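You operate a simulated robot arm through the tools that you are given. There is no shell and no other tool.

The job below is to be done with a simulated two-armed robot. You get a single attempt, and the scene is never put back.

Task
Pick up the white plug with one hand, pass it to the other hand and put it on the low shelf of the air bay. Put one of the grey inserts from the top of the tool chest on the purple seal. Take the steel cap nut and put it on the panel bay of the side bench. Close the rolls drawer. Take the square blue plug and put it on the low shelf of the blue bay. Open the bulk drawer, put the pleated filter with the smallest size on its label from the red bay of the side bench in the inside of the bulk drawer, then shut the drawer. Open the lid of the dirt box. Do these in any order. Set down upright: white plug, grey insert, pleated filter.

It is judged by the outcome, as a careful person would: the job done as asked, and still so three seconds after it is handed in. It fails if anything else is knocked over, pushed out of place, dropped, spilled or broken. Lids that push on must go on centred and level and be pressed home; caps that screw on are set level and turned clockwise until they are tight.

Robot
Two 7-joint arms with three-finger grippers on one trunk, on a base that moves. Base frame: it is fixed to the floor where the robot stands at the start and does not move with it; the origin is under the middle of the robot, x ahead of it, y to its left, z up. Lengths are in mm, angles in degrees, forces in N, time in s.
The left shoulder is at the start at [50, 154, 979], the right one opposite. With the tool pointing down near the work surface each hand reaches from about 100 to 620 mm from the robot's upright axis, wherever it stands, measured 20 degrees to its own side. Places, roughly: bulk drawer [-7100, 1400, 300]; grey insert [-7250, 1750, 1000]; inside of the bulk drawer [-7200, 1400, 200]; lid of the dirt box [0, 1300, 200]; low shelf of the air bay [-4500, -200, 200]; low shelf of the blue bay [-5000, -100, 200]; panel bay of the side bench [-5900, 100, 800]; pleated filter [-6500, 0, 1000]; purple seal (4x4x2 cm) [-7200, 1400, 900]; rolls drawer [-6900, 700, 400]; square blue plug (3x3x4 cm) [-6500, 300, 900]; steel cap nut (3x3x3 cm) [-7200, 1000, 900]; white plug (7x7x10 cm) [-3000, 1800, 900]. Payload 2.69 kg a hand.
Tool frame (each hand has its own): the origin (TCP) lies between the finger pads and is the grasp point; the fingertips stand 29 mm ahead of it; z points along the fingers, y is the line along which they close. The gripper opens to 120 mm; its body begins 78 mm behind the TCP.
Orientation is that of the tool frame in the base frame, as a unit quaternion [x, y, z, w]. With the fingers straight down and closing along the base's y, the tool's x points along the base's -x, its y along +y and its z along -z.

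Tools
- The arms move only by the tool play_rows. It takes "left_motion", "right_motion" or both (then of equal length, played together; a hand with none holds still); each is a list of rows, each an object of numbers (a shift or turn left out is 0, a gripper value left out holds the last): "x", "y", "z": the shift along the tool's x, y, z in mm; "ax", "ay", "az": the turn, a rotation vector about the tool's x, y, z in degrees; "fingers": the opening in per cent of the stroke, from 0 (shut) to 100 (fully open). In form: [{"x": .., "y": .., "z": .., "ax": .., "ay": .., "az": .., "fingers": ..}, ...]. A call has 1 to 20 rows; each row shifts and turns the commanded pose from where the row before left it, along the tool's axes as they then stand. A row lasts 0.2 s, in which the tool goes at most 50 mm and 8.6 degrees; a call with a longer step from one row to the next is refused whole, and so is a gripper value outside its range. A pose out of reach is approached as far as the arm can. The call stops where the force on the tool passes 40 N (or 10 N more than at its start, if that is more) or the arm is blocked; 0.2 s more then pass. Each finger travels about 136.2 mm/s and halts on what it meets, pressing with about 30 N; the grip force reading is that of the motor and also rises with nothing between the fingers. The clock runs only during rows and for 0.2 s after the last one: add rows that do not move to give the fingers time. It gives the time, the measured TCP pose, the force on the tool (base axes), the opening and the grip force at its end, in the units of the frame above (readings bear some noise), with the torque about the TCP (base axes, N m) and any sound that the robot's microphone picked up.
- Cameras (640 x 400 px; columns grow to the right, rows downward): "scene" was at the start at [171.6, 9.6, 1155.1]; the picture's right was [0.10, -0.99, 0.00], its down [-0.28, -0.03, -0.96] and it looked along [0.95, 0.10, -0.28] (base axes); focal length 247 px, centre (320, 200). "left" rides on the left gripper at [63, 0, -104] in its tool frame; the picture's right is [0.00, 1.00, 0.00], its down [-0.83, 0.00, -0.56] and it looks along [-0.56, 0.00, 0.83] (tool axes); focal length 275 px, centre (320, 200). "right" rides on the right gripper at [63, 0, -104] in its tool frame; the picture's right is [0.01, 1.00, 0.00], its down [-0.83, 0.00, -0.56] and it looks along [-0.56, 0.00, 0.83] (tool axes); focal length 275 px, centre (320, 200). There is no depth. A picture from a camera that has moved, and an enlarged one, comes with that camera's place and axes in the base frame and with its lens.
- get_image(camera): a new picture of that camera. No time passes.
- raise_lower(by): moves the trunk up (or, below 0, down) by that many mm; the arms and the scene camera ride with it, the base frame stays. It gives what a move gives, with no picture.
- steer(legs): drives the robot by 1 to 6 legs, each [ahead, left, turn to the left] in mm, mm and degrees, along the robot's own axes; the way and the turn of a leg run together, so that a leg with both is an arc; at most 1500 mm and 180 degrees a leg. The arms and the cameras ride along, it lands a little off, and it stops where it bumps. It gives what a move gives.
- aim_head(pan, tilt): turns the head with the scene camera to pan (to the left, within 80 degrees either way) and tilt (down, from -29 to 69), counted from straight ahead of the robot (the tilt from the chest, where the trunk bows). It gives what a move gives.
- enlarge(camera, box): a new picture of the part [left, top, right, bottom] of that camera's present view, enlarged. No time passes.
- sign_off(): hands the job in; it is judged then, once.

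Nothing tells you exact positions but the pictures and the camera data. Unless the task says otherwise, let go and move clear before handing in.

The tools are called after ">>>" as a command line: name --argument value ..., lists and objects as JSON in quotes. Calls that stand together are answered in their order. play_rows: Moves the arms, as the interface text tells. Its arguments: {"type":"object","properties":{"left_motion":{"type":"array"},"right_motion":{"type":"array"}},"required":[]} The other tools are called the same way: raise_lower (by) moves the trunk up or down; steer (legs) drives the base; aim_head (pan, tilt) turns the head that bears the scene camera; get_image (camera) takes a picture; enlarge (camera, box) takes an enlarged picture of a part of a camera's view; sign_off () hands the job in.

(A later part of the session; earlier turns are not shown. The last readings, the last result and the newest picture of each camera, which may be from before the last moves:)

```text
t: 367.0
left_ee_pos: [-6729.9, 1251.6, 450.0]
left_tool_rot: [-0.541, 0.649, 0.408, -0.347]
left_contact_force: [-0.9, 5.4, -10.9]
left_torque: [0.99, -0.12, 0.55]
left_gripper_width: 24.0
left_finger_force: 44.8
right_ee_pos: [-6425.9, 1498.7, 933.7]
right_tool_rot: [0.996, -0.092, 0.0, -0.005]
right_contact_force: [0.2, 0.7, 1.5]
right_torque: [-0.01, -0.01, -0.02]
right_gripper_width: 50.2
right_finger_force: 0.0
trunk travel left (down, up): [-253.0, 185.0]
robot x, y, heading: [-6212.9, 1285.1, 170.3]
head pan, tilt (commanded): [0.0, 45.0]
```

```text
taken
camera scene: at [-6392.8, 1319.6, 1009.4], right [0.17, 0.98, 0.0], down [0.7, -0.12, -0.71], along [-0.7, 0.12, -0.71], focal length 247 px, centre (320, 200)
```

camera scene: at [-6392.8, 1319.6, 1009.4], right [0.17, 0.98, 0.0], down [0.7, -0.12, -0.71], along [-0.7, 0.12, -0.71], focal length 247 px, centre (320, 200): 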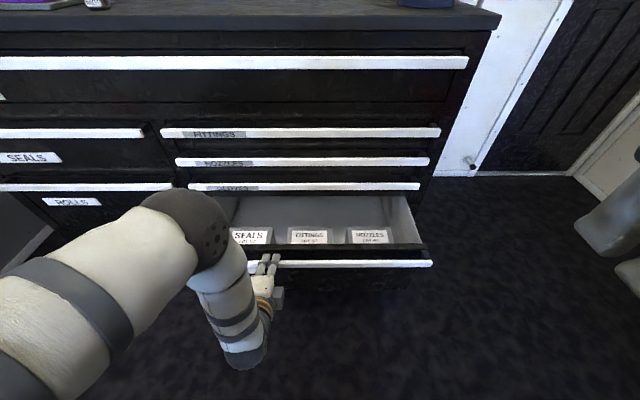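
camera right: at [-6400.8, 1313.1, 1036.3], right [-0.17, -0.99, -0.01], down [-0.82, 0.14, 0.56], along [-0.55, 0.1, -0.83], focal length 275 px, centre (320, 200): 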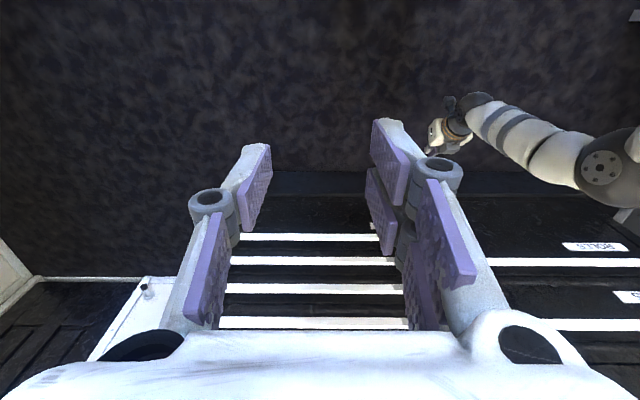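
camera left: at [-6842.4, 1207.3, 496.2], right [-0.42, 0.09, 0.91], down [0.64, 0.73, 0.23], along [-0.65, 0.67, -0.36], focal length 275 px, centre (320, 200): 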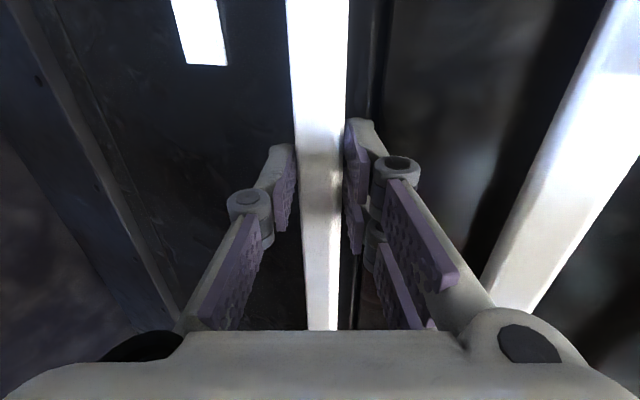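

>>> steer --legs '[[-70, 0, 0]]'

>>> aim_head --pan 0 --tilt 35

>>> get_image --camera "scene"

>>> enlarge --camera "scene" --box '[200, 180, 460, 340]'

```text
t: 368.0
left_ee_pos: [-6662.0, 1240.1, 449.9]
left_tool_rot: [-0.54, 0.649, 0.408, -0.347]
left_contact_force: [-1.7, 2.7, -5.0]
left_torque: [0.99, -0.08, 0.68]
left_gripper_width: 24.1
left_finger_force: 44.8
right_ee_pos: [-6356.6, 1487.7, 933.7]
right_tool_rot: [0.996, -0.092, 0.001, -0.005]
right_contact_force: [0.1, 1.3, 0.7]
right_torque: [0.01, 0.02, 0.01]
right_gripper_width: 50.4
right_finger_force: 0.1
trunk travel left (down, up): [-253.0, 185.0]
robot x, y, heading: [-6142.8, 1275.2, 170.0]
head pan, tilt (commanded): [0.0, 45.0]
```

```text
t: 368.8
left_ee_pos: [-6662.0, 1240.3, 450.0]
left_tool_rot: [-0.542, 0.647, 0.409, -0.347]
left_contact_force: [0.0, -0.6, -1.9]
left_torque: [1.18, -0.17, 0.49]
left_gripper_width: 24.2
left_finger_force: 45.1
right_ee_pos: [-6356.9, 1489.5, 933.7]
right_tool_rot: [0.996, -0.092, 0.001, -0.005]
right_contact_force: [-0.1, 0.4, -0.1]
right_torque: [-0.03, 0.03, 0.0]
right_gripper_width: 50.3
right_finger_force: 0.0
trunk travel left (down, up): [-253.0, 185.0]
robot x, y, heading: [-6146.6, 1276.5, 170.1]
head pan, tilt (commanded): [0.0, 35.0]
```

```text
taken
camera scene: at [-6331.3, 1308.8, 1024.3], right [0.17, 0.98, 0.0], down [0.57, -0.1, -0.82], along [-0.81, 0.14, -0.57], focal length 247 px, centre (320, 200)
```

scene: 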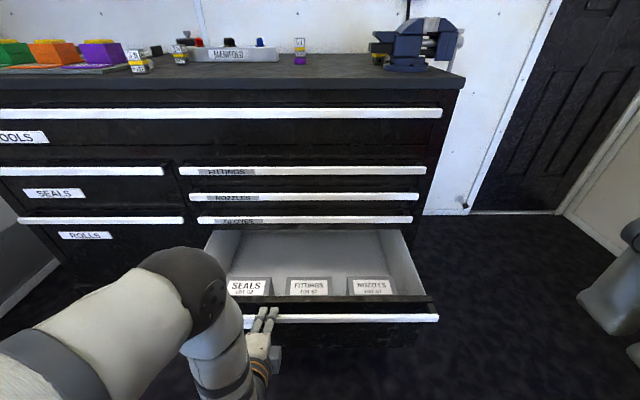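

```text
2.46 times, centred on (330, 260) of scene
camera zoom: at [-6331.3, 1308.8, 1024.3], right [0.17, 0.98, 0.0], down [0.57, -0.1, -0.82], along [-0.81, 0.14, -0.57], focal length 607 px, centre (295, 52)
```

zoom: 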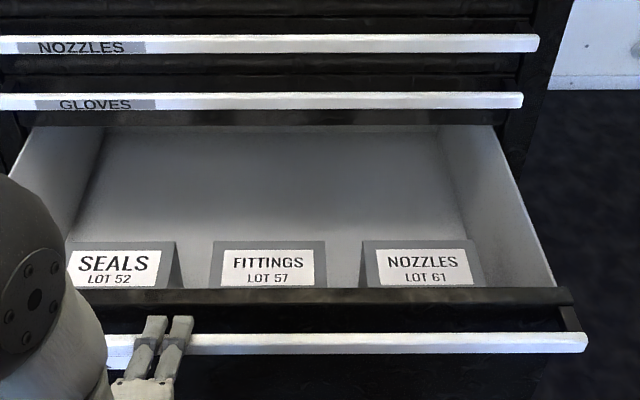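

The drawer is open ~265 mm; three label cards stand just behind its front, with free space behind them. Release the handle, back the hand off and stand up.

>>> play_rows --left_motion '[{"fingers": 33}, {"fingers": 33}, {"fingers": 33}, {"z": -20}, {"z": -35}, {"z": -40}, {}]'

>>> get_image --camera "scene"

```text
t: 370.4
left_ee_pos: [-6577.8, 1228.0, 491.4]
left_tool_rot: [-0.54, 0.649, 0.408, -0.347]
left_contact_force: [-0.7, 0.4, -0.1]
left_torque: [0.02, -0.01, 0.01]
left_gripper_width: 39.7
left_finger_force: 0.0
right_ee_pos: [-6357.1, 1487.5, 932.7]
right_tool_rot: [0.996, -0.092, 0.0, -0.005]
right_contact_force: [0.4, -1.6, 1.4]
right_torque: [-0.03, -0.01, -0.01]
right_gripper_width: 50.2
right_finger_force: 0.0
trunk travel left (down, up): [-253.0, 185.0]
robot x, y, heading: [-6143.1, 1270.3, 170.1]
head pan, tilt (commanded): [0.0, 35.0]
```

```text
taken
camera scene: at [-6331.2, 1308.9, 1024.3], right [0.17, 0.98, 0.0], down [0.56, -0.1, -0.82], along [-0.81, 0.14, -0.57], focal length 247 px, centre (320, 200)
```

scene: 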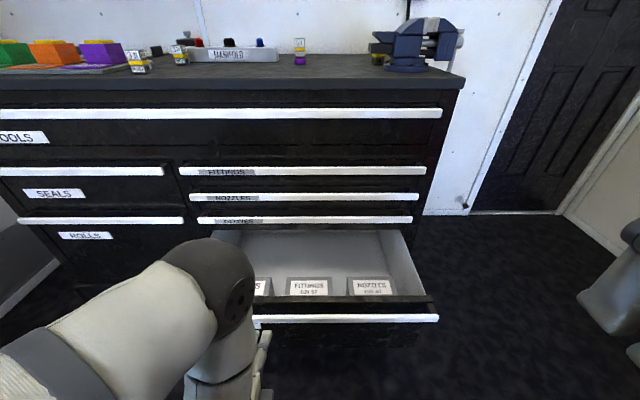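

>>> raise_lower --by 180

>>> play_rows --left_motion '[{"az": -8.2}, {"az": -8.2}, {"az": -8.2}, {"az": -8.2}, {"az": -8.2}, {"az": -8.2}, {"az": -8.2}, {"az": -8.2}, {"az": -8.2}, {"az": -8.2}, {"az": -8}, {"y": 15, "z": -30}, {"y": 15, "z": -30}, {}]'

>>> play_rows --left_motion '[{"x": 0, "z": -12, "ay": 7.2}, {"x": 2, "z": -12, "ay": 7.2}, {"x": 3, "z": -12, "ay": 7.2}, {"x": 4, "z": -12, "ay": 7.2}, {"x": 5, "z": -12, "ay": 7.2}, {"x": 5, "z": -12, "ay": 7.2}, {"x": 5, "z": -12, "ay": 7.2}, {"x": 5, "z": -15, "ay": 7.2}, {"x": 5, "y": 10, "z": -30, "ay": 7.2}, {"y": 10, "z": -40}, {"y": 10, "z": -40}, {"y": 10, "z": -30}, {}]'

>>> get_image --camera "scene"

```text
t: 372.4
left_ee_pos: [-6578.7, 1225.7, 669.7]
left_tool_rot: [-0.541, 0.648, 0.408, -0.347]
left_contact_force: [-0.6, -0.1, -1.1]
left_torque: [0.0, 0.02, -0.01]
left_gripper_width: 39.7
left_finger_force: 0.0
right_ee_pos: [-6357.2, 1489.7, 1112.5]
right_tool_rot: [0.996, -0.092, 0.001, -0.004]
right_contact_force: [-0.4, -0.5, -0.1]
right_torque: [-0.03, 0.0, -0.02]
right_gripper_width: 50.3
right_finger_force: 0.1
trunk travel left (down, up): [-433.0, 5.0]
robot x, y, heading: [-6139.7, 1274.0, 169.9]
head pan, tilt (commanded): [0.0, 35.0]
```

```text
t: 375.4
left_ee_pos: [-6525.1, 1219.7, 704.1]
left_tool_rot: [0.841, -0.076, -0.534, -0.041]
left_contact_force: [-0.2, 0.1, 0.4]
left_torque: [0.01, 0.0, 0.02]
left_gripper_width: 39.5
left_finger_force: 0.0
left hand out of reach, approached as far as the arm can: row 11, 12, 13
right_ee_pos: [-6356.3, 1488.4, 1114.3]
right_tool_rot: [0.996, -0.091, 0.0, -0.005]
right_contact_force: [-0.2, -0.5, -0.9]
right_torque: [-0.01, 0.01, -0.02]
right_gripper_width: 50.4
right_finger_force: 0.1
trunk travel left (down, up): [-433.0, 5.0]
robot x, y, heading: [-6142.8, 1273.8, 169.9]
head pan, tilt (commanded): [0.0, 35.0]
```

```text
t: 378.2
left_ee_pos: [-6441.8, 1165.1, 900.6]
left_tool_rot: [0.996, -0.086, 0.0, 0.003]
left_contact_force: [-0.4, -0.6, -0.9]
left_torque: [0.0, -0.01, -0.02]
left_gripper_width: 39.8
left_finger_force: 0.1
right_ee_pos: [-6356.9, 1487.0, 1112.3]
right_tool_rot: [0.996, -0.092, 0.0, -0.006]
right_contact_force: [0.9, -0.2, 0.3]
right_torque: [0.05, -0.01, -0.02]
right_gripper_width: 50.3
right_finger_force: 0.0
trunk travel left (down, up): [-433.0, 5.0]
robot x, y, heading: [-6143.7, 1277.9, 169.7]
head pan, tilt (commanded): [0.0, 35.0]
```

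```text
taken
camera scene: at [-6237.1, 1292.3, 1221.0], right [0.17, 0.98, 0.0], down [0.56, -0.1, -0.82], along [-0.81, 0.14, -0.57], focal length 247 px, centre (320, 200)
```

scene: 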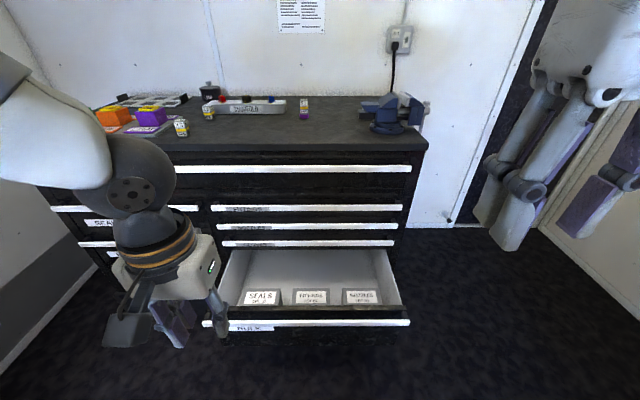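

>>> enlarge --camera "scene" --box '[190, 230, 430, 350]'

>>> get_image --camera "right"

```text
2.67 times, centred on (310, 290) of scene
camera zoom: at [-6237.1, 1292.3, 1221.0], right [0.17, 0.98, 0.0], down [0.56, -0.1, -0.82], along [-0.81, 0.14, -0.57], focal length 658 px, centre (347, -40)
```

zoom: 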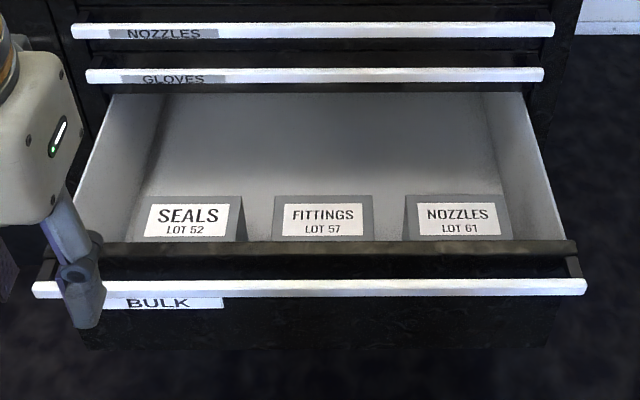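

```text
taken
camera right: at [-6295.1, 1477.9, 1216.1], right [-0.18, -0.98, -0.01], down [-0.82, 0.14, 0.56], along [-0.55, 0.11, -0.83], focal length 275 px, centre (320, 200)
```

right: 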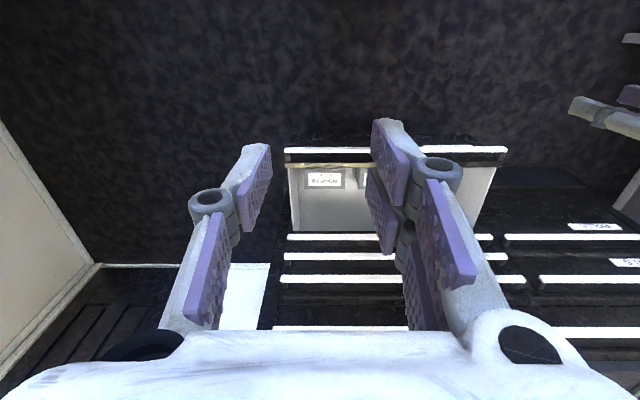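

I need a better look into the drawer before fetching the filter, so I'll step closer and look down.

>>> steer --legs '[[200, 0, 0.3]]'

>>> aim_head --pan 0 --tilt 58

>>> get_image --camera "scene"

>>> enlarge --camera "scene" --box '[180, 100, 460, 260]'

```text
t: 379.8
left_ee_pos: [-6639.7, 1199.8, 901.1]
left_tool_rot: [0.996, -0.089, 0.0, 0.004]
left_contact_force: [0.0, -0.1, -0.3]
left_torque: [0.05, -0.01, 0.0]
left_gripper_width: 39.8
left_finger_force: 0.1
right_ee_pos: [-6553.0, 1523.2, 1113.1]
right_tool_rot: [0.996, -0.092, 0.001, -0.005]
right_contact_force: [-0.4, 0.5, -0.3]
right_torque: [0.03, -0.03, -0.02]
right_gripper_width: 50.5
right_finger_force: 0.1
trunk travel left (down, up): [-433.0, 5.0]
robot x, y, heading: [-6335.9, 1308.8, 169.8]
head pan, tilt (commanded): [0.0, 35.0]
```

```text
t: 380.6
left_ee_pos: [-6637.5, 1200.9, 900.5]
left_tool_rot: [0.996, -0.088, -0.002, 0.005]
left_contact_force: [-0.4, -0.1, -0.1]
left_torque: [0.01, -0.01, -0.01]
left_gripper_width: 39.7
left_finger_force: 0.1
right_ee_pos: [-6552.7, 1523.6, 1113.1]
right_tool_rot: [0.996, -0.093, 0.001, -0.005]
right_contact_force: [0.1, -0.2, 0.3]
right_torque: [0.02, 0.05, 0.02]
right_gripper_width: 50.5
right_finger_force: 0.0
trunk travel left (down, up): [-433.0, 5.0]
robot x, y, heading: [-6338.8, 1308.1, 170.0]
head pan, tilt (commanded): [0.0, 58.0]
```

```text
taken
camera scene: at [-6413.8, 1323.9, 1189.3], right [0.18, 0.98, 0.0], down [0.83, -0.15, -0.53], along [-0.52, 0.09, -0.85], focal length 247 px, centre (320, 200)
```

scene: 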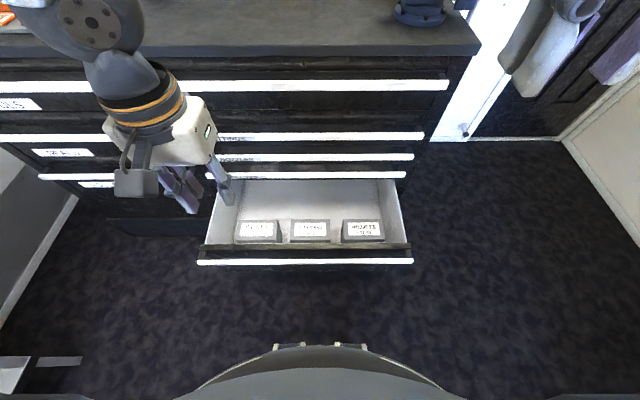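

```text
2.29 times, centred on (320, 180) of scene
camera zoom: at [-6413.8, 1323.9, 1189.3], right [0.18, 0.98, 0.0], down [0.83, -0.15, -0.53], along [-0.52, 0.09, -0.85], focal length 564 px, centre (320, 246)
```

zoom: 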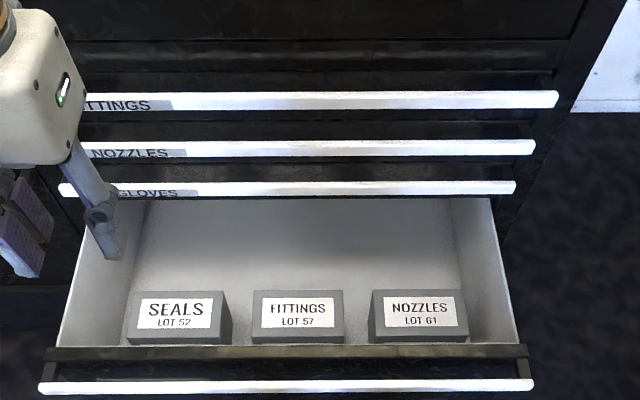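

>>> enlarge --camera "scene" --box '[300, 170, 420, 270]'

>>> enlarge --camera "scene" --box '[190, 170, 310, 270]'

```text
4.00 times, centred on (360, 220) of scene
camera zoom: at [-6413.8, 1323.9, 1189.3], right [0.18, 0.98, 0.0], down [0.83, -0.15, -0.53], along [-0.52, 0.09, -0.85], focal length 987 px, centre (160, 120)
```

zoom: 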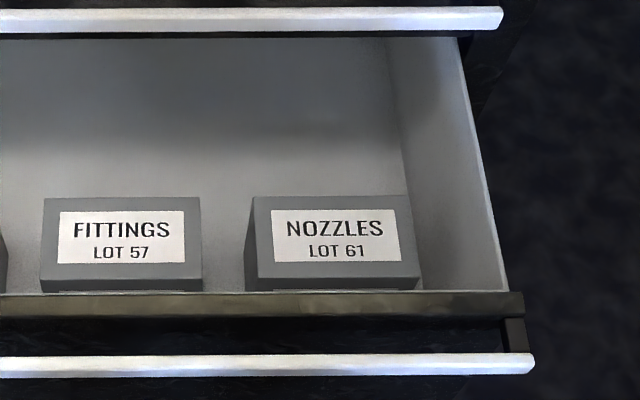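

```text
4.00 times, centred on (250, 220) of scene
camera zoom: at [-6413.8, 1323.9, 1189.3], right [0.18, 0.98, 0.0], down [0.83, -0.15, -0.53], along [-0.52, 0.09, -0.85], focal length 987 px, centre (600, 120)
```

zoom: 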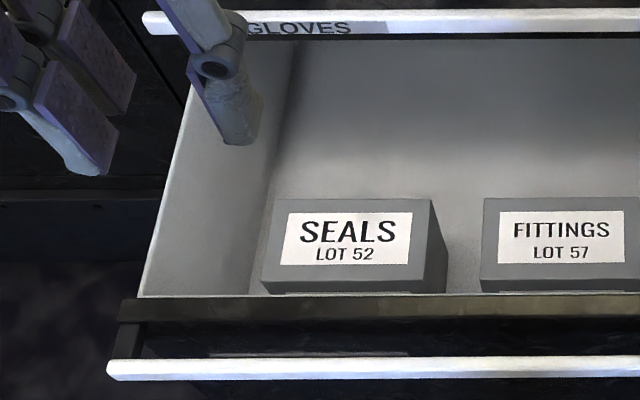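

The drawer holds three 124-mm-high boxes near its front; behind them there is ~105 mm of free, open floor (z≈225). The filter (Ø≈68 mm) fits there if my hand is tilted ~20°. Now to the RED bay for filter "5": back off, turn, and approach.

>>> play_rows --left_motion '[{"z": -40}, {"z": -40}, {"z": -40}, {"z": -40}, {}]'

>>> steer --legs '[[-456, 0, 0], [0, 0, 90], [400, 0, 0]]'

>>> aim_head --pan -15 --tilt 30

>>> get_image --camera "scene"

```text
t: 381.8
left_ee_pos: [-6636.2, 1202.4, 1057.6]
left_tool_rot: [0.996, -0.089, 0.0, 0.004]
left_contact_force: [-0.2, -1.0, 0.4]
left_torque: [0.01, 0.02, -0.02]
left_gripper_width: 39.4
left_finger_force: 0.0
right_ee_pos: [-6552.5, 1524.0, 1112.2]
right_tool_rot: [0.996, -0.092, 0.001, -0.005]
right_contact_force: [-0.1, 0.4, 1.0]
right_torque: [0.01, 0.0, 0.0]
right_gripper_width: 50.4
right_finger_force: 0.1
trunk travel left (down, up): [-433.0, 5.0]
robot x, y, heading: [-6338.2, 1311.6, 169.8]
head pan, tilt (commanded): [0.0, 58.0]
```

```text
t: 390.4
left_ee_pos: [-5886.7, 529.7, 1058.4]
left_tool_rot: [0.781, 0.625, 0.002, 0.005]
left_contact_force: [-0.3, 0.0, 0.1]
left_torque: [0.03, -0.01, 0.02]
left_gripper_width: 39.5
left_finger_force: 0.1
right_ee_pos: [-6203.4, 627.0, 1113.4]
right_tool_rot: [0.784, 0.621, -0.002, -0.004]
right_contact_force: [-0.7, -0.8, -0.5]
right_torque: [-0.01, 0.0, 0.05]
right_gripper_width: 50.3
right_finger_force: 0.0
trunk travel left (down, up): [-433.0, 5.0]
robot x, y, heading: [-5981.5, 832.2, -102.9]
head pan, tilt (commanded): [0.0, 58.0]
```

```text
t: 391.4
left_ee_pos: [-5887.0, 529.5, 1058.1]
left_tool_rot: [0.781, 0.625, 0.002, 0.003]
left_contact_force: [1.0, 1.0, 0.0]
left_torque: [0.01, 0.01, 0.02]
left_gripper_width: 39.6
left_finger_force: 0.0
right_ee_pos: [-6202.9, 629.2, 1113.3]
right_tool_rot: [0.784, 0.621, -0.002, -0.003]
right_contact_force: [1.0, 0.6, 0.8]
right_torque: [-0.03, 0.01, 0.01]
right_gripper_width: 50.5
right_finger_force: 0.0
trunk travel left (down, up): [-433.0, 5.0]
robot x, y, heading: [-5980.4, 831.1, -103.0]
head pan, tilt (commanded): [-15.0, 30.0]
```

```text
taken
camera scene: at [-6022.9, 743.2, 1228.9], right [-0.89, 0.46, 0.0], down [0.23, 0.44, -0.87], along [-0.4, -0.77, -0.5], focal length 247 px, centre (320, 200)
```

scene: 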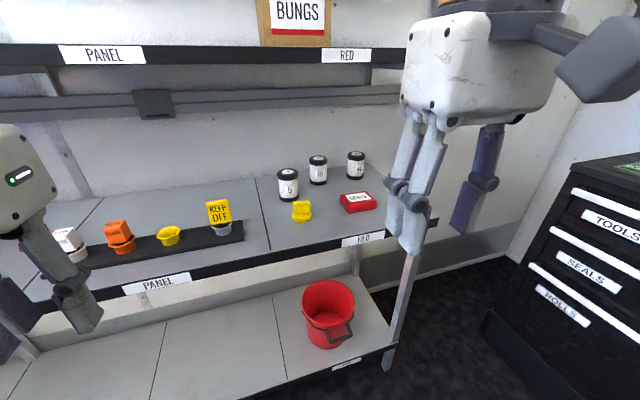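

>>> enlarge --camera "scene" --box '[250, 140, 400, 260]'

>>> get_image --camera "right"

```text
3.33 times, centred on (325, 200) of scene
camera zoom: at [-6022.9, 743.2, 1228.9], right [-0.89, 0.46, 0.0], down [0.23, 0.44, -0.87], along [-0.4, -0.77, -0.5], focal length 822 px, centre (303, 200)
```

zoom: 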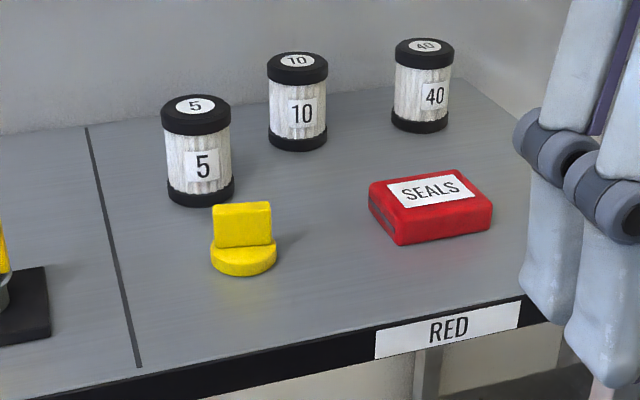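

```text
taken
camera right: at [-6188.0, 691.5, 1216.3], right [0.97, -0.22, -0.01], down [-0.18, -0.81, 0.56], along [-0.13, -0.54, -0.83], focal length 275 px, centre (320, 200)
```

right: 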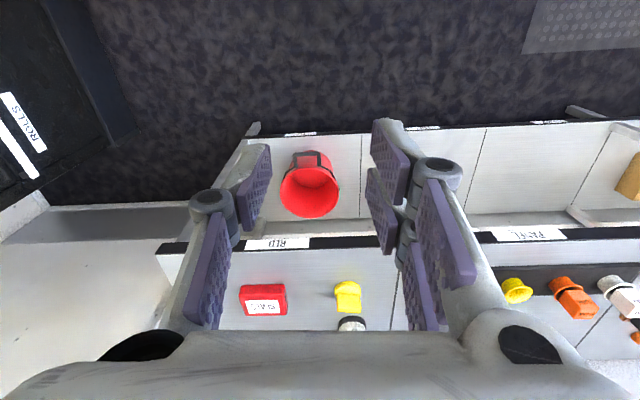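

Filter "5" is refined to (-6251,93), top z≈925; the shelf above begins at z≈1212, so a 20° hand fits under it. I'll square up and drive in, then pitch the right hand 20°.

>>> steer --legs '[[0, 0, 3], [240, 12, 0]]'

>>> play_rows --right_motion '[{"ay": -6.7, "fingers": 80}, {"ay": -6.7}, {"ay": -6.6}, {}]'

>>> get_image --camera "scene"

>>> get_image --camera "right"

```text
t: 393.5
left_ee_pos: [-5897.0, 301.7, 1057.3]
left_tool_rot: [0.764, 0.645, 0.002, 0.004]
left_contact_force: [0.0, -0.3, -0.4]
left_torque: [0.03, -0.03, 0.0]
left_gripper_width: 39.7
left_finger_force: 0.1
right_ee_pos: [-6220.2, 383.7, 1113.4]
right_tool_rot: [0.766, 0.642, -0.003, -0.005]
right_contact_force: [-0.5, -0.2, -0.3]
right_torque: [0.01, 0.03, 0.02]
right_gripper_width: 50.3
right_finger_force: 0.0
trunk travel left (down, up): [-433.0, 5.0]
robot x, y, heading: [-6007.2, 598.1, -99.8]
head pan, tilt (commanded): [-15.0, 30.0]
```

```text
t: 394.5
left_ee_pos: [-5897.9, 301.8, 1057.4]
left_tool_rot: [0.764, 0.645, 0.002, 0.004]
left_contact_force: [0.1, 0.0, 0.8]
left_torque: [-0.01, 0.01, 0.03]
left_gripper_width: 39.8
left_finger_force: 0.0
right_ee_pos: [-6218.5, 382.2, 1114.1]
right_tool_rot: [0.754, 0.633, -0.137, 0.108]
right_contact_force: [0.4, -0.5, 0.3]
right_torque: [-0.01, -0.03, -0.01]
right_gripper_width: 96.0
right_finger_force: 0.1
trunk travel left (down, up): [-433.0, 5.0]
robot x, y, heading: [-6008.6, 595.1, -99.6]
head pan, tilt (commanded): [-15.0, 30.0]
```

```text
taken
camera scene: at [-6045.9, 507.3, 1228.9], right [-0.91, 0.42, 0.0], down [0.21, 0.45, -0.87], along [-0.36, -0.79, -0.5], focal length 247 px, centre (320, 200)
```

scene: 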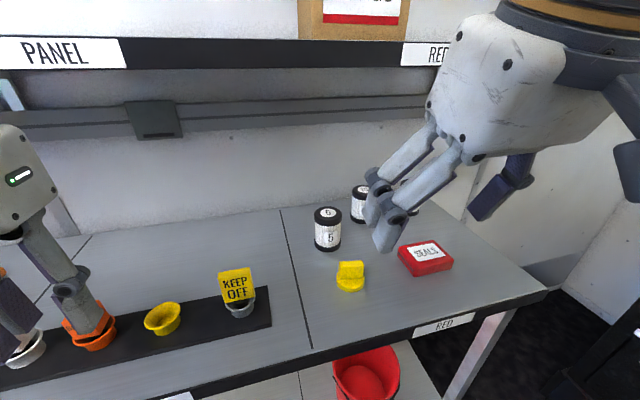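

```text
taken
camera right: at [-6202.1, 477.9, 1188.1], right [0.99, -0.17, -0.01], down [-0.09, -0.58, 0.81], along [-0.14, -0.79, -0.59], focal length 275 px, centre (320, 200)
```

right: 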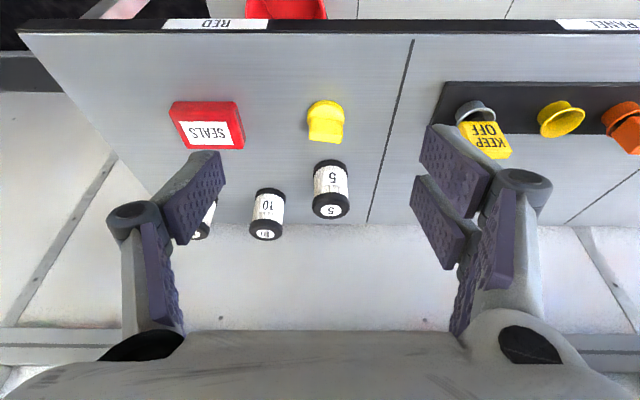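

>>> play_rows --right_motion '[{"x": -12.1, "y": 3, "z": 40.7, "fingers": 92}, {"x": -12.1, "y": 3, "z": 40.7}, {"x": -12.1, "y": 3, "z": 40.7}, {"x": -12.1, "y": 3, "z": 40.7}, {"x": -12.1, "y": 3, "z": 40.7}, {}]'

>>> get_image --camera "right"

>>> get_image --camera "scene"

```text
t: 395.9
left_ee_pos: [-5897.1, 301.8, 1058.7]
left_tool_rot: [0.765, 0.644, 0.002, 0.003]
left_contact_force: [0.0, 0.3, -0.8]
left_torque: [0.02, 0.04, 0.02]
left_gripper_width: 39.5
left_finger_force: 0.1
right_ee_pos: [-6229.6, 256.8, 941.9]
right_tool_rot: [0.755, 0.633, -0.136, 0.109]
right_contact_force: [0.8, -0.1, -0.6]
right_torque: [0.0, -0.04, -0.01]
right_gripper_width: 110.4
right_finger_force: 0.1
trunk travel left (down, up): [-433.0, 5.0]
robot x, y, heading: [-6010.9, 598.9, -99.8]
head pan, tilt (commanded): [-15.0, 30.0]
```

```text
taken
camera right: at [-6212.7, 352.2, 1017.2], right [0.99, -0.17, -0.01], down [-0.09, -0.58, 0.81], along [-0.15, -0.79, -0.59], focal length 275 px, centre (320, 200)
```

right: 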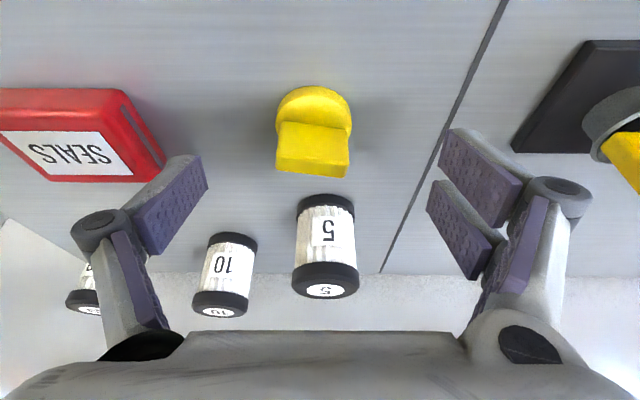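

```text
taken
camera scene: at [-6046.2, 508.1, 1229.0], right [-0.91, 0.42, 0.0], down [0.21, 0.45, -0.87], along [-0.36, -0.79, -0.5], focal length 247 px, centre (320, 200)
```

scene: 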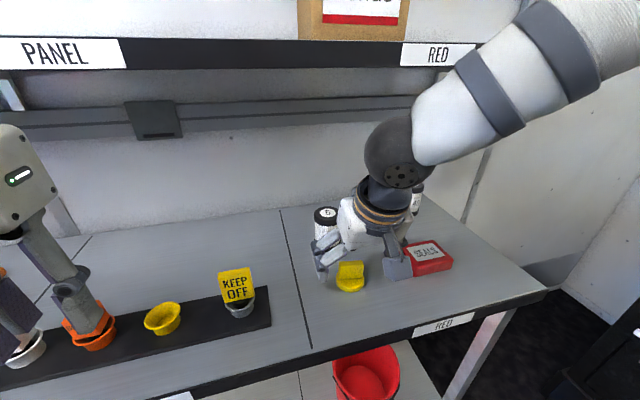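

>>> play_rows --right_motion '[{"x": -29, "y": 1.7, "z": 11.7}, {"x": -29, "y": 1.7, "z": 11.7}, {"x": -29, "y": 1.7, "z": 11.7}, {"x": -29, "y": 1.7, "z": 11.7}, {}]'

>>> get_image --camera "right"

>>> get_image --camera "scene"

```text
t: 397.1
left_ee_pos: [-5897.8, 302.7, 1059.5]
left_tool_rot: [0.764, 0.645, 0.003, 0.005]
left_contact_force: [0.3, -0.3, 0.3]
left_torque: [-0.06, 0.01, -0.01]
left_gripper_width: 39.5
left_finger_force: 0.1
right_ee_pos: [-6245.8, 132.1, 935.8]
right_tool_rot: [0.754, 0.633, -0.137, 0.108]
right_contact_force: [0.4, -0.4, -1.1]
right_torque: [-0.02, 0.02, 0.01]
right_gripper_width: 110.2
right_finger_force: 0.0
trunk travel left (down, up): [-433.0, 5.0]
robot x, y, heading: [-6008.7, 597.6, -100.1]
head pan, tilt (commanded): [-15.0, 30.0]
```

```text
taken
camera right: at [-6228.9, 228.0, 1011.8], right [0.99, -0.17, -0.01], down [-0.09, -0.58, 0.81], along [-0.14, -0.79, -0.59], focal length 275 px, centre (320, 200)
```

right: 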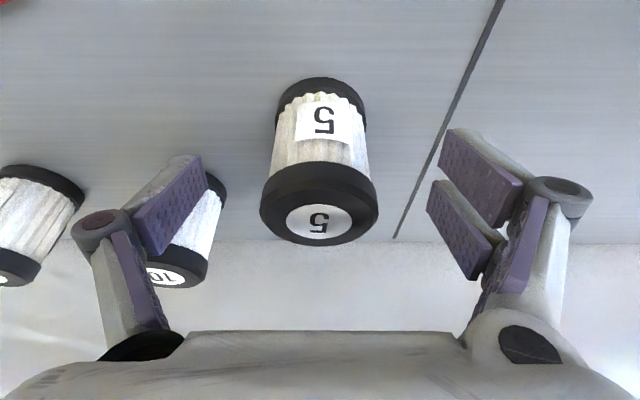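

```text
taken
camera scene: at [-6046.0, 508.0, 1229.0], right [-0.91, 0.42, 0.0], down [0.21, 0.45, -0.87], along [-0.36, -0.79, -0.5], focal length 247 px, centre (320, 200)
```

scene: 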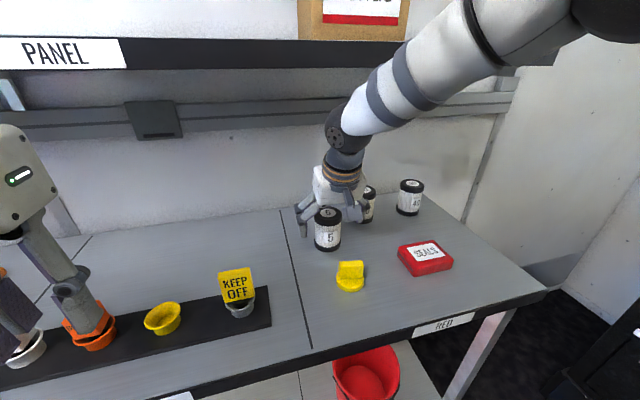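

>>> play_rows --right_motion '[{"fingers": 78}, {"x": -17, "z": 13.7}, {"x": -17, "z": 13.7}, {}]'

>>> get_image --camera "right"

>>> enlarge --camera "scene" --box '[270, 120, 430, 270]'

```text
t: 398.1
left_ee_pos: [-5898.3, 301.7, 1058.9]
left_tool_rot: [0.764, 0.645, 0.003, 0.004]
left_contact_force: [0.1, -0.2, 0.7]
left_torque: [-0.03, -0.01, 0.0]
left_gripper_width: 39.7
left_finger_force: 0.1
right_ee_pos: [-6252.5, 92.4, 924.4]
right_tool_rot: [0.754, 0.633, -0.137, 0.108]
right_contact_force: [-0.1, 0.2, 0.1]
right_torque: [0.02, 0.02, 0.01]
right_gripper_width: 93.6
right_finger_force: 0.0
trunk travel left (down, up): [-433.0, 5.0]
robot x, y, heading: [-6007.6, 597.1, -99.7]
head pan, tilt (commanded): [-15.0, 30.0]
```

```text
taken
camera right: at [-6234.6, 187.9, 999.3], right [0.99, -0.17, -0.01], down [-0.09, -0.58, 0.81], along [-0.14, -0.79, -0.59], focal length 275 px, centre (320, 200)
```

right: 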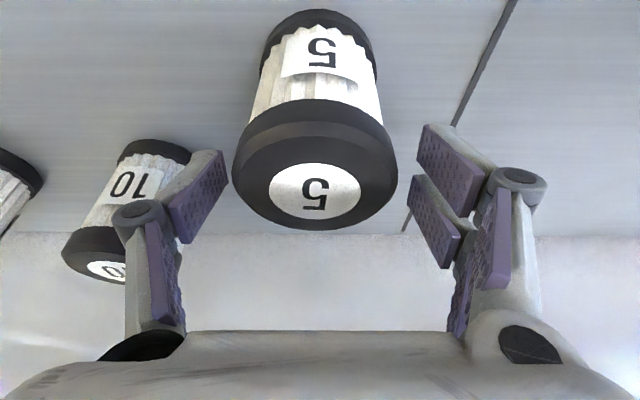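

```text
2.67 times, centred on (350, 195) of scene
camera zoom: at [-6045.9, 507.8, 1229.0], right [-0.91, 0.42, 0.0], down [0.21, 0.45, -0.87], along [-0.36, -0.79, -0.5], focal length 658 px, centre (240, 213)
```

zoom: 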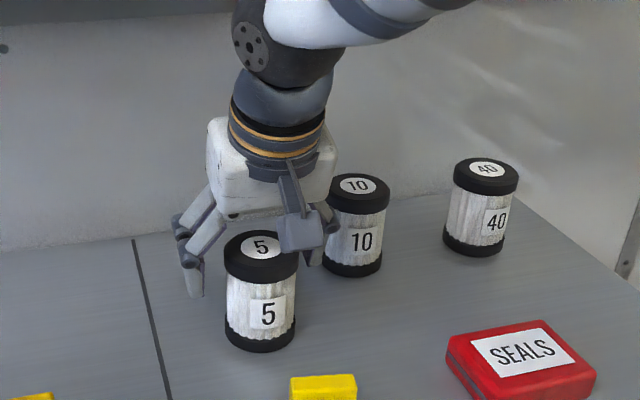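

Aligned within ~6 mm; I correct and close on the filter's top.

>>> play_rows --right_motion '[{"x": 6, "y": -2}, {}, {"fingers": 60}, {"fingers": 50}, {"fingers": 0}, {"fingers": 0}, {"fingers": 0}]'

>>> get_image --camera "right"

>>> enlarge --camera "scene" --box '[270, 120, 430, 270]'

```text
t: 399.7
left_ee_pos: [-5897.5, 302.3, 1058.6]
left_tool_rot: [0.764, 0.645, 0.003, 0.004]
left_contact_force: [-0.2, -0.9, 0.3]
left_torque: [0.0, 0.01, -0.02]
left_gripper_width: 39.6
left_finger_force: 0.1
right_ee_pos: [-6252.3, 98.6, 923.2]
right_tool_rot: [0.754, 0.633, -0.137, 0.108]
right_contact_force: [1.0, -0.9, 1.8]
right_torque: [-0.08, -0.11, -0.05]
right_gripper_width: 59.1
right_finger_force: 30.7
trunk travel left (down, up): [-433.0, 5.0]
robot x, y, heading: [-6005.1, 599.9, -99.6]
head pan, tilt (commanded): [-15.0, 30.0]
```

```text
taken
camera right: at [-6235.5, 193.7, 997.5], right [0.99, -0.17, -0.01], down [-0.09, -0.58, 0.81], along [-0.14, -0.79, -0.59], focal length 275 px, centre (320, 200)
```

right: 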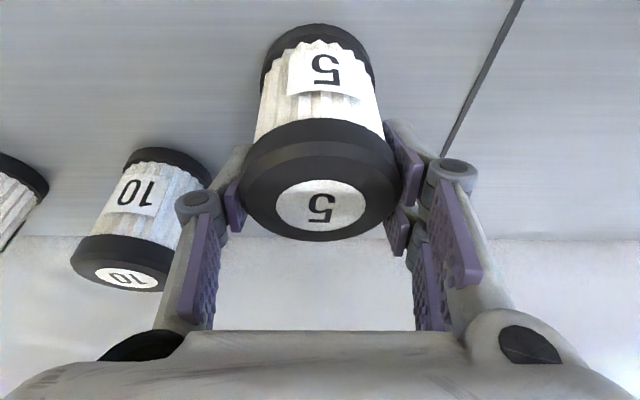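

```text
2.67 times, centred on (350, 195) of scene
camera zoom: at [-6045.8, 507.7, 1229.0], right [-0.91, 0.42, 0.0], down [0.21, 0.45, -0.87], along [-0.36, -0.79, -0.5], focal length 658 px, centre (240, 213)
```

zoom: 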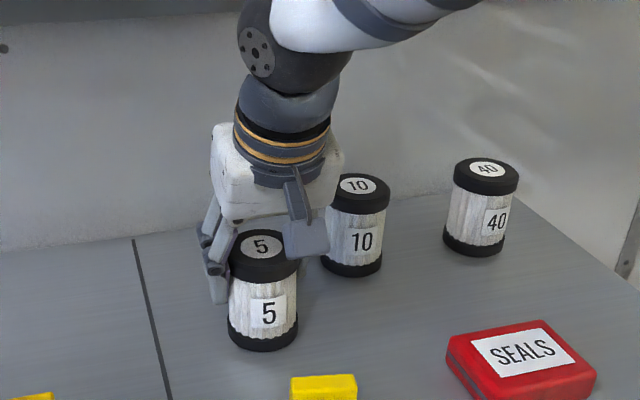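

Filter "5" is gripped. The shelf above limits lifting, so I'll lift slightly, draw it back, tilt the hand 15° more to lower the wrist, then raise it over the yellow plug and come out.

>>> play_rows --right_motion '[{"x": -4.1, "z": -11.3}, {"x": 18.3, "z": -11}, {"x": 18.3, "z": -11}, {}]'

>>> get_image --camera "scene"

>>> get_image --camera "right"

```text
t: 400.7
left_ee_pos: [-5897.5, 302.4, 1058.3]
left_tool_rot: [0.765, 0.644, 0.001, 0.004]
left_contact_force: [-0.2, 0.0, 0.2]
left_torque: [0.01, -0.03, 0.03]
left_gripper_width: 39.5
left_finger_force: 0.3
right_ee_pos: [-6245.7, 137.2, 941.2]
right_tool_rot: [0.754, 0.633, -0.137, 0.108]
right_contact_force: [0.2, -0.1, -0.1]
right_torque: [-0.01, -0.06, 0.02]
right_gripper_width: 59.2
right_finger_force: 30.2
trunk travel left (down, up): [-433.0, 5.0]
robot x, y, heading: [-6006.2, 601.1, -100.0]
head pan, tilt (commanded): [-15.0, 30.0]
```

```text
taken
camera scene: at [-6046.1, 507.1, 1228.9], right [-0.91, 0.42, 0.0], down [0.21, 0.45, -0.87], along [-0.36, -0.79, -0.5], focal length 247 px, centre (320, 200)
```

scene: 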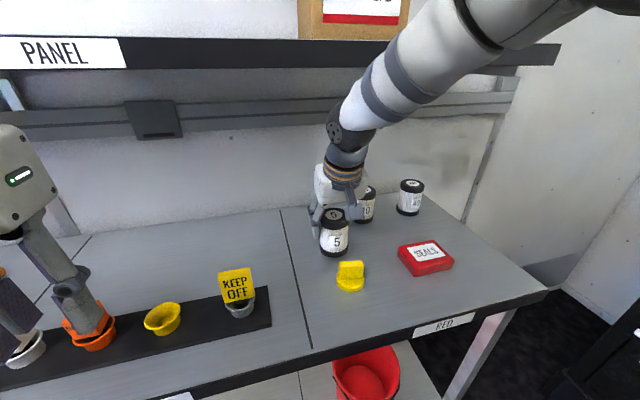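

```text
taken
camera right: at [-6228.4, 233.4, 1017.2], right [0.99, -0.17, -0.01], down [-0.09, -0.58, 0.81], along [-0.14, -0.79, -0.59], focal length 275 px, centre (320, 200)
```

right: 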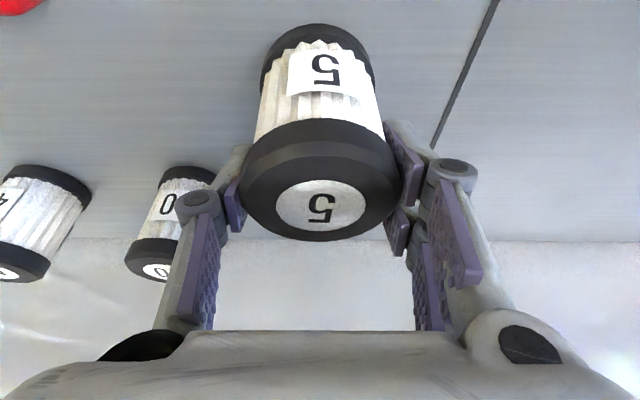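

>>> play_rows --right_motion '[{"ay": -7.5}, {"ay": -7.5}, {"x": -9, "z": -30.3}, {"x": -9, "z": -30.3}, {}]'

>>> get_image --camera "scene"

```text
t: 401.9
left_ee_pos: [-5898.2, 301.3, 1058.4]
left_tool_rot: [0.764, 0.645, 0.001, 0.003]
left_contact_force: [-0.2, 0.6, -0.4]
left_torque: [0.0, -0.01, 0.0]
left_gripper_width: 39.6
left_finger_force: 0.1
right_ee_pos: [-6242.5, 158.7, 1001.4]
right_tool_rot: [0.73, 0.614, -0.233, 0.189]
right_contact_force: [-0.7, 0.2, -1.8]
right_torque: [-0.01, 0.02, -0.02]
right_gripper_width: 59.3
right_finger_force: 30.9
trunk travel left (down, up): [-433.0, 5.0]
robot x, y, heading: [-6009.3, 600.5, -99.5]
head pan, tilt (commanded): [-15.0, 30.0]
```

```text
taken
camera scene: at [-6045.9, 507.0, 1228.8], right [-0.91, 0.42, 0.0], down [0.21, 0.45, -0.87], along [-0.36, -0.79, -0.5], focal length 247 px, centre (320, 200)
```

scene: 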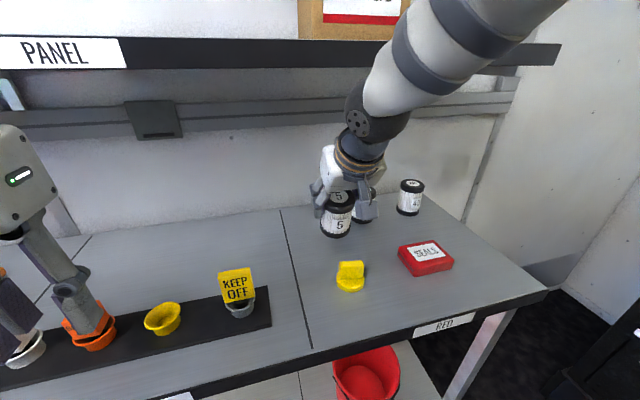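

>>> play_rows --right_motion '[{"x": 30, "z": -25}, {"x": 32, "z": -24}, {"x": 32, "z": -24}, {"x": 32, "z": -24}, {"x": 32, "z": -24}, {"ay": 7.5}, {"ay": 7.5}, {}]'

>>> get_image --camera "scene"

>>> get_image --camera "right"

```text
t: 403.7
left_ee_pos: [-5897.2, 302.3, 1059.1]
left_tool_rot: [0.764, 0.645, 0.002, 0.004]
left_contact_force: [0.1, -1.3, -0.2]
left_torque: [0.0, 0.04, 0.0]
left_gripper_width: 39.4
left_finger_force: 0.1
right_ee_pos: [-6241.0, 159.6, 1001.6]
right_tool_rot: [0.755, 0.633, -0.137, 0.108]
right_contact_force: [-1.0, -0.3, -0.7]
right_torque: [-0.02, 0.03, 0.05]
right_gripper_width: 59.3
right_finger_force: 29.8
right hand out of reach, approached as far as the arm can: row 1, 2, 3, 4, 5
trunk travel left (down, up): [-433.0, 5.0]
robot x, y, heading: [-6011.2, 597.3, -99.5]
head pan, tilt (commanded): [-15.0, 30.0]
```

```text
taken
camera scene: at [-6046.0, 507.7, 1229.0], right [-0.91, 0.42, 0.0], down [0.21, 0.45, -0.87], along [-0.36, -0.79, -0.5], focal length 247 px, centre (320, 200)
```

scene: 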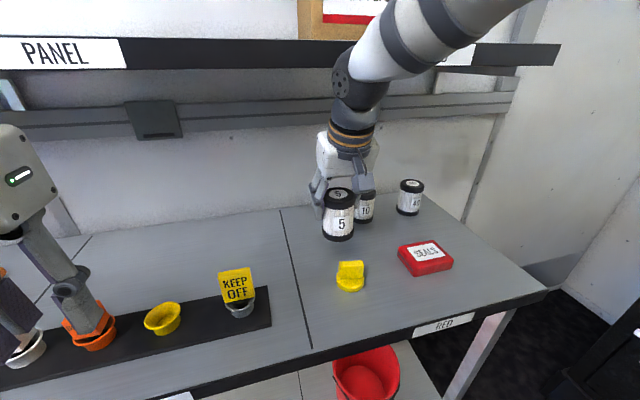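

```text
taken
camera right: at [-6224.3, 255.4, 1076.7], right [0.99, -0.17, -0.01], down [-0.09, -0.58, 0.81], along [-0.14, -0.79, -0.59], focal length 275 px, centre (320, 200)
```

right: 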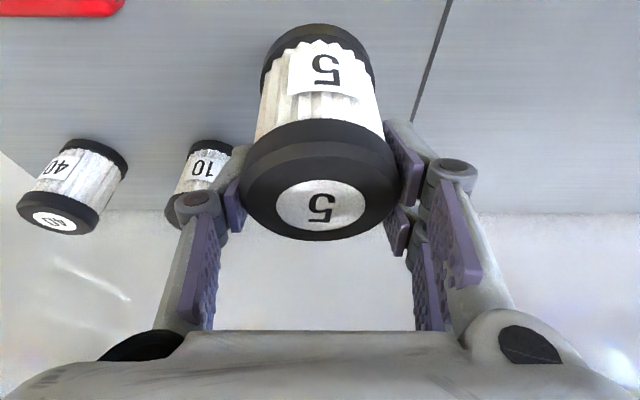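

The filter is upright and above the yellow plug (≈24 mm clearance). I'll simply drive back out.

>>> steer --legs '[[-420, 0, 0]]'

>>> get_image --camera "scene"

```text
t: 406.3
left_ee_pos: [-5828.3, 715.1, 1057.5]
left_tool_rot: [0.766, 0.643, 0.002, 0.004]
left_contact_force: [-0.5, -0.4, -0.7]
left_torque: [-0.03, 0.0, 0.0]
left_gripper_width: 39.7
left_finger_force: 0.1
right_ee_pos: [-6171.9, 573.4, 1001.5]
right_tool_rot: [0.755, 0.632, -0.136, 0.108]
right_contact_force: [0.0, 0.4, -1.3]
right_torque: [0.0, -0.05, -0.02]
right_gripper_width: 59.0
right_finger_force: 29.9
trunk travel left (down, up): [-433.0, 5.0]
robot x, y, heading: [-5934.7, 1011.9, -99.9]
head pan, tilt (commanded): [-15.0, 30.0]
```

```text
taken
camera scene: at [-5975.3, 920.6, 1228.9], right [-0.91, 0.42, 0.0], down [0.21, 0.45, -0.87], along [-0.36, -0.79, -0.5], focal length 247 px, centre (320, 200)
```

scene: 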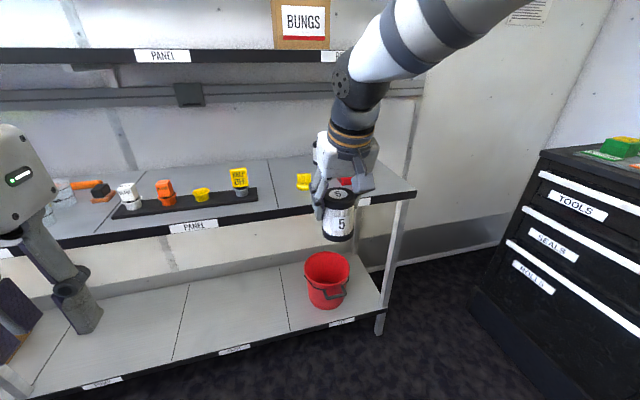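

Filter out cleanly. Before placing, I want the BULK drawer a bit further open for hand clearance. I'll face the chest, then hook the drawer's front wall from inside with the closed left fist and back up.

>>> steer --legs '[[0, 0, -90], [0, -250, 0], [330, 0, 0]]'

>>> raise_lower --by -180

>>> aim_head --pan 0 --tilt 50

>>> get_image --camera "scene"

```text
t: 414.5
left_ee_pos: [-6517.7, 1209.4, 1058.4]
left_tool_rot: [0.996, -0.087, -0.002, 0.005]
left_contact_force: [-0.5, -1.0, 0.3]
left_torque: [0.01, -0.01, -0.01]
left_gripper_width: 39.4
left_finger_force: 0.1
right_ee_pos: [-6658.3, 1553.6, 1001.1]
right_tool_rot: [0.981, -0.088, -0.172, -0.02]
right_contact_force: [-0.8, 0.0, -0.3]
right_torque: [-0.01, -0.01, 0.02]
right_gripper_width: 59.4
right_finger_force: 29.8
trunk travel left (down, up): [-433.0, 5.0]
robot x, y, heading: [-6218.5, 1318.5, 170.1]
head pan, tilt (commanded): [-15.0, 30.0]
```

```text
t: 416.5
left_ee_pos: [-6516.9, 1209.3, 879.1]
left_tool_rot: [0.996, -0.087, -0.001, 0.004]
left_contact_force: [-0.5, -0.3, -0.2]
left_torque: [-0.01, -0.02, -0.01]
left_gripper_width: 39.6
left_finger_force: 0.0
right_ee_pos: [-6652.5, 1552.9, 661.5]
right_tool_rot: [0.996, -0.088, 0.001, -0.006]
right_contact_force: [0.3, -0.9, -1.4]
right_torque: [0.01, 0.02, -0.03]
right_gripper_width: 59.3
right_finger_force: 30.2
trunk travel left (down, up): [-253.0, 185.0]
robot x, y, heading: [-6220.7, 1316.7, 169.9]
head pan, tilt (commanded): [-15.0, 30.0]
```

```text
t: 417.3
left_ee_pos: [-6517.1, 1208.7, 878.0]
left_tool_rot: [0.996, -0.088, -0.001, 0.004]
left_contact_force: [-0.3, -0.7, 0.7]
left_torque: [0.02, -0.03, -0.02]
left_gripper_width: 39.5
left_finger_force: 0.1
right_ee_pos: [-6652.0, 1553.0, 662.3]
right_tool_rot: [0.996, -0.089, 0.003, -0.006]
right_contact_force: [-0.5, -0.5, -1.6]
right_torque: [0.01, 0.01, -0.04]
right_gripper_width: 59.3
right_finger_force: 29.9
trunk travel left (down, up): [-253.0, 185.0]
robot x, y, heading: [-6216.9, 1317.8, 170.0]
head pan, tilt (commanded): [0.0, 50.0]
```

```text
taken
camera scene: at [-6396.7, 1349.3, 1002.6], right [0.17, 0.98, 0.0], down [0.75, -0.13, -0.64], along [-0.63, 0.11, -0.77], focal length 247 px, centre (320, 200)
```

scene: 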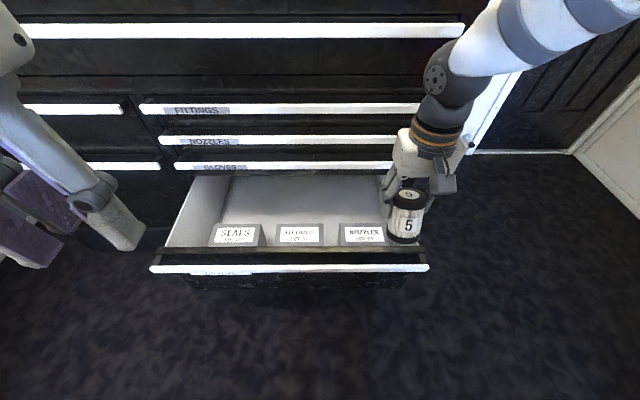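

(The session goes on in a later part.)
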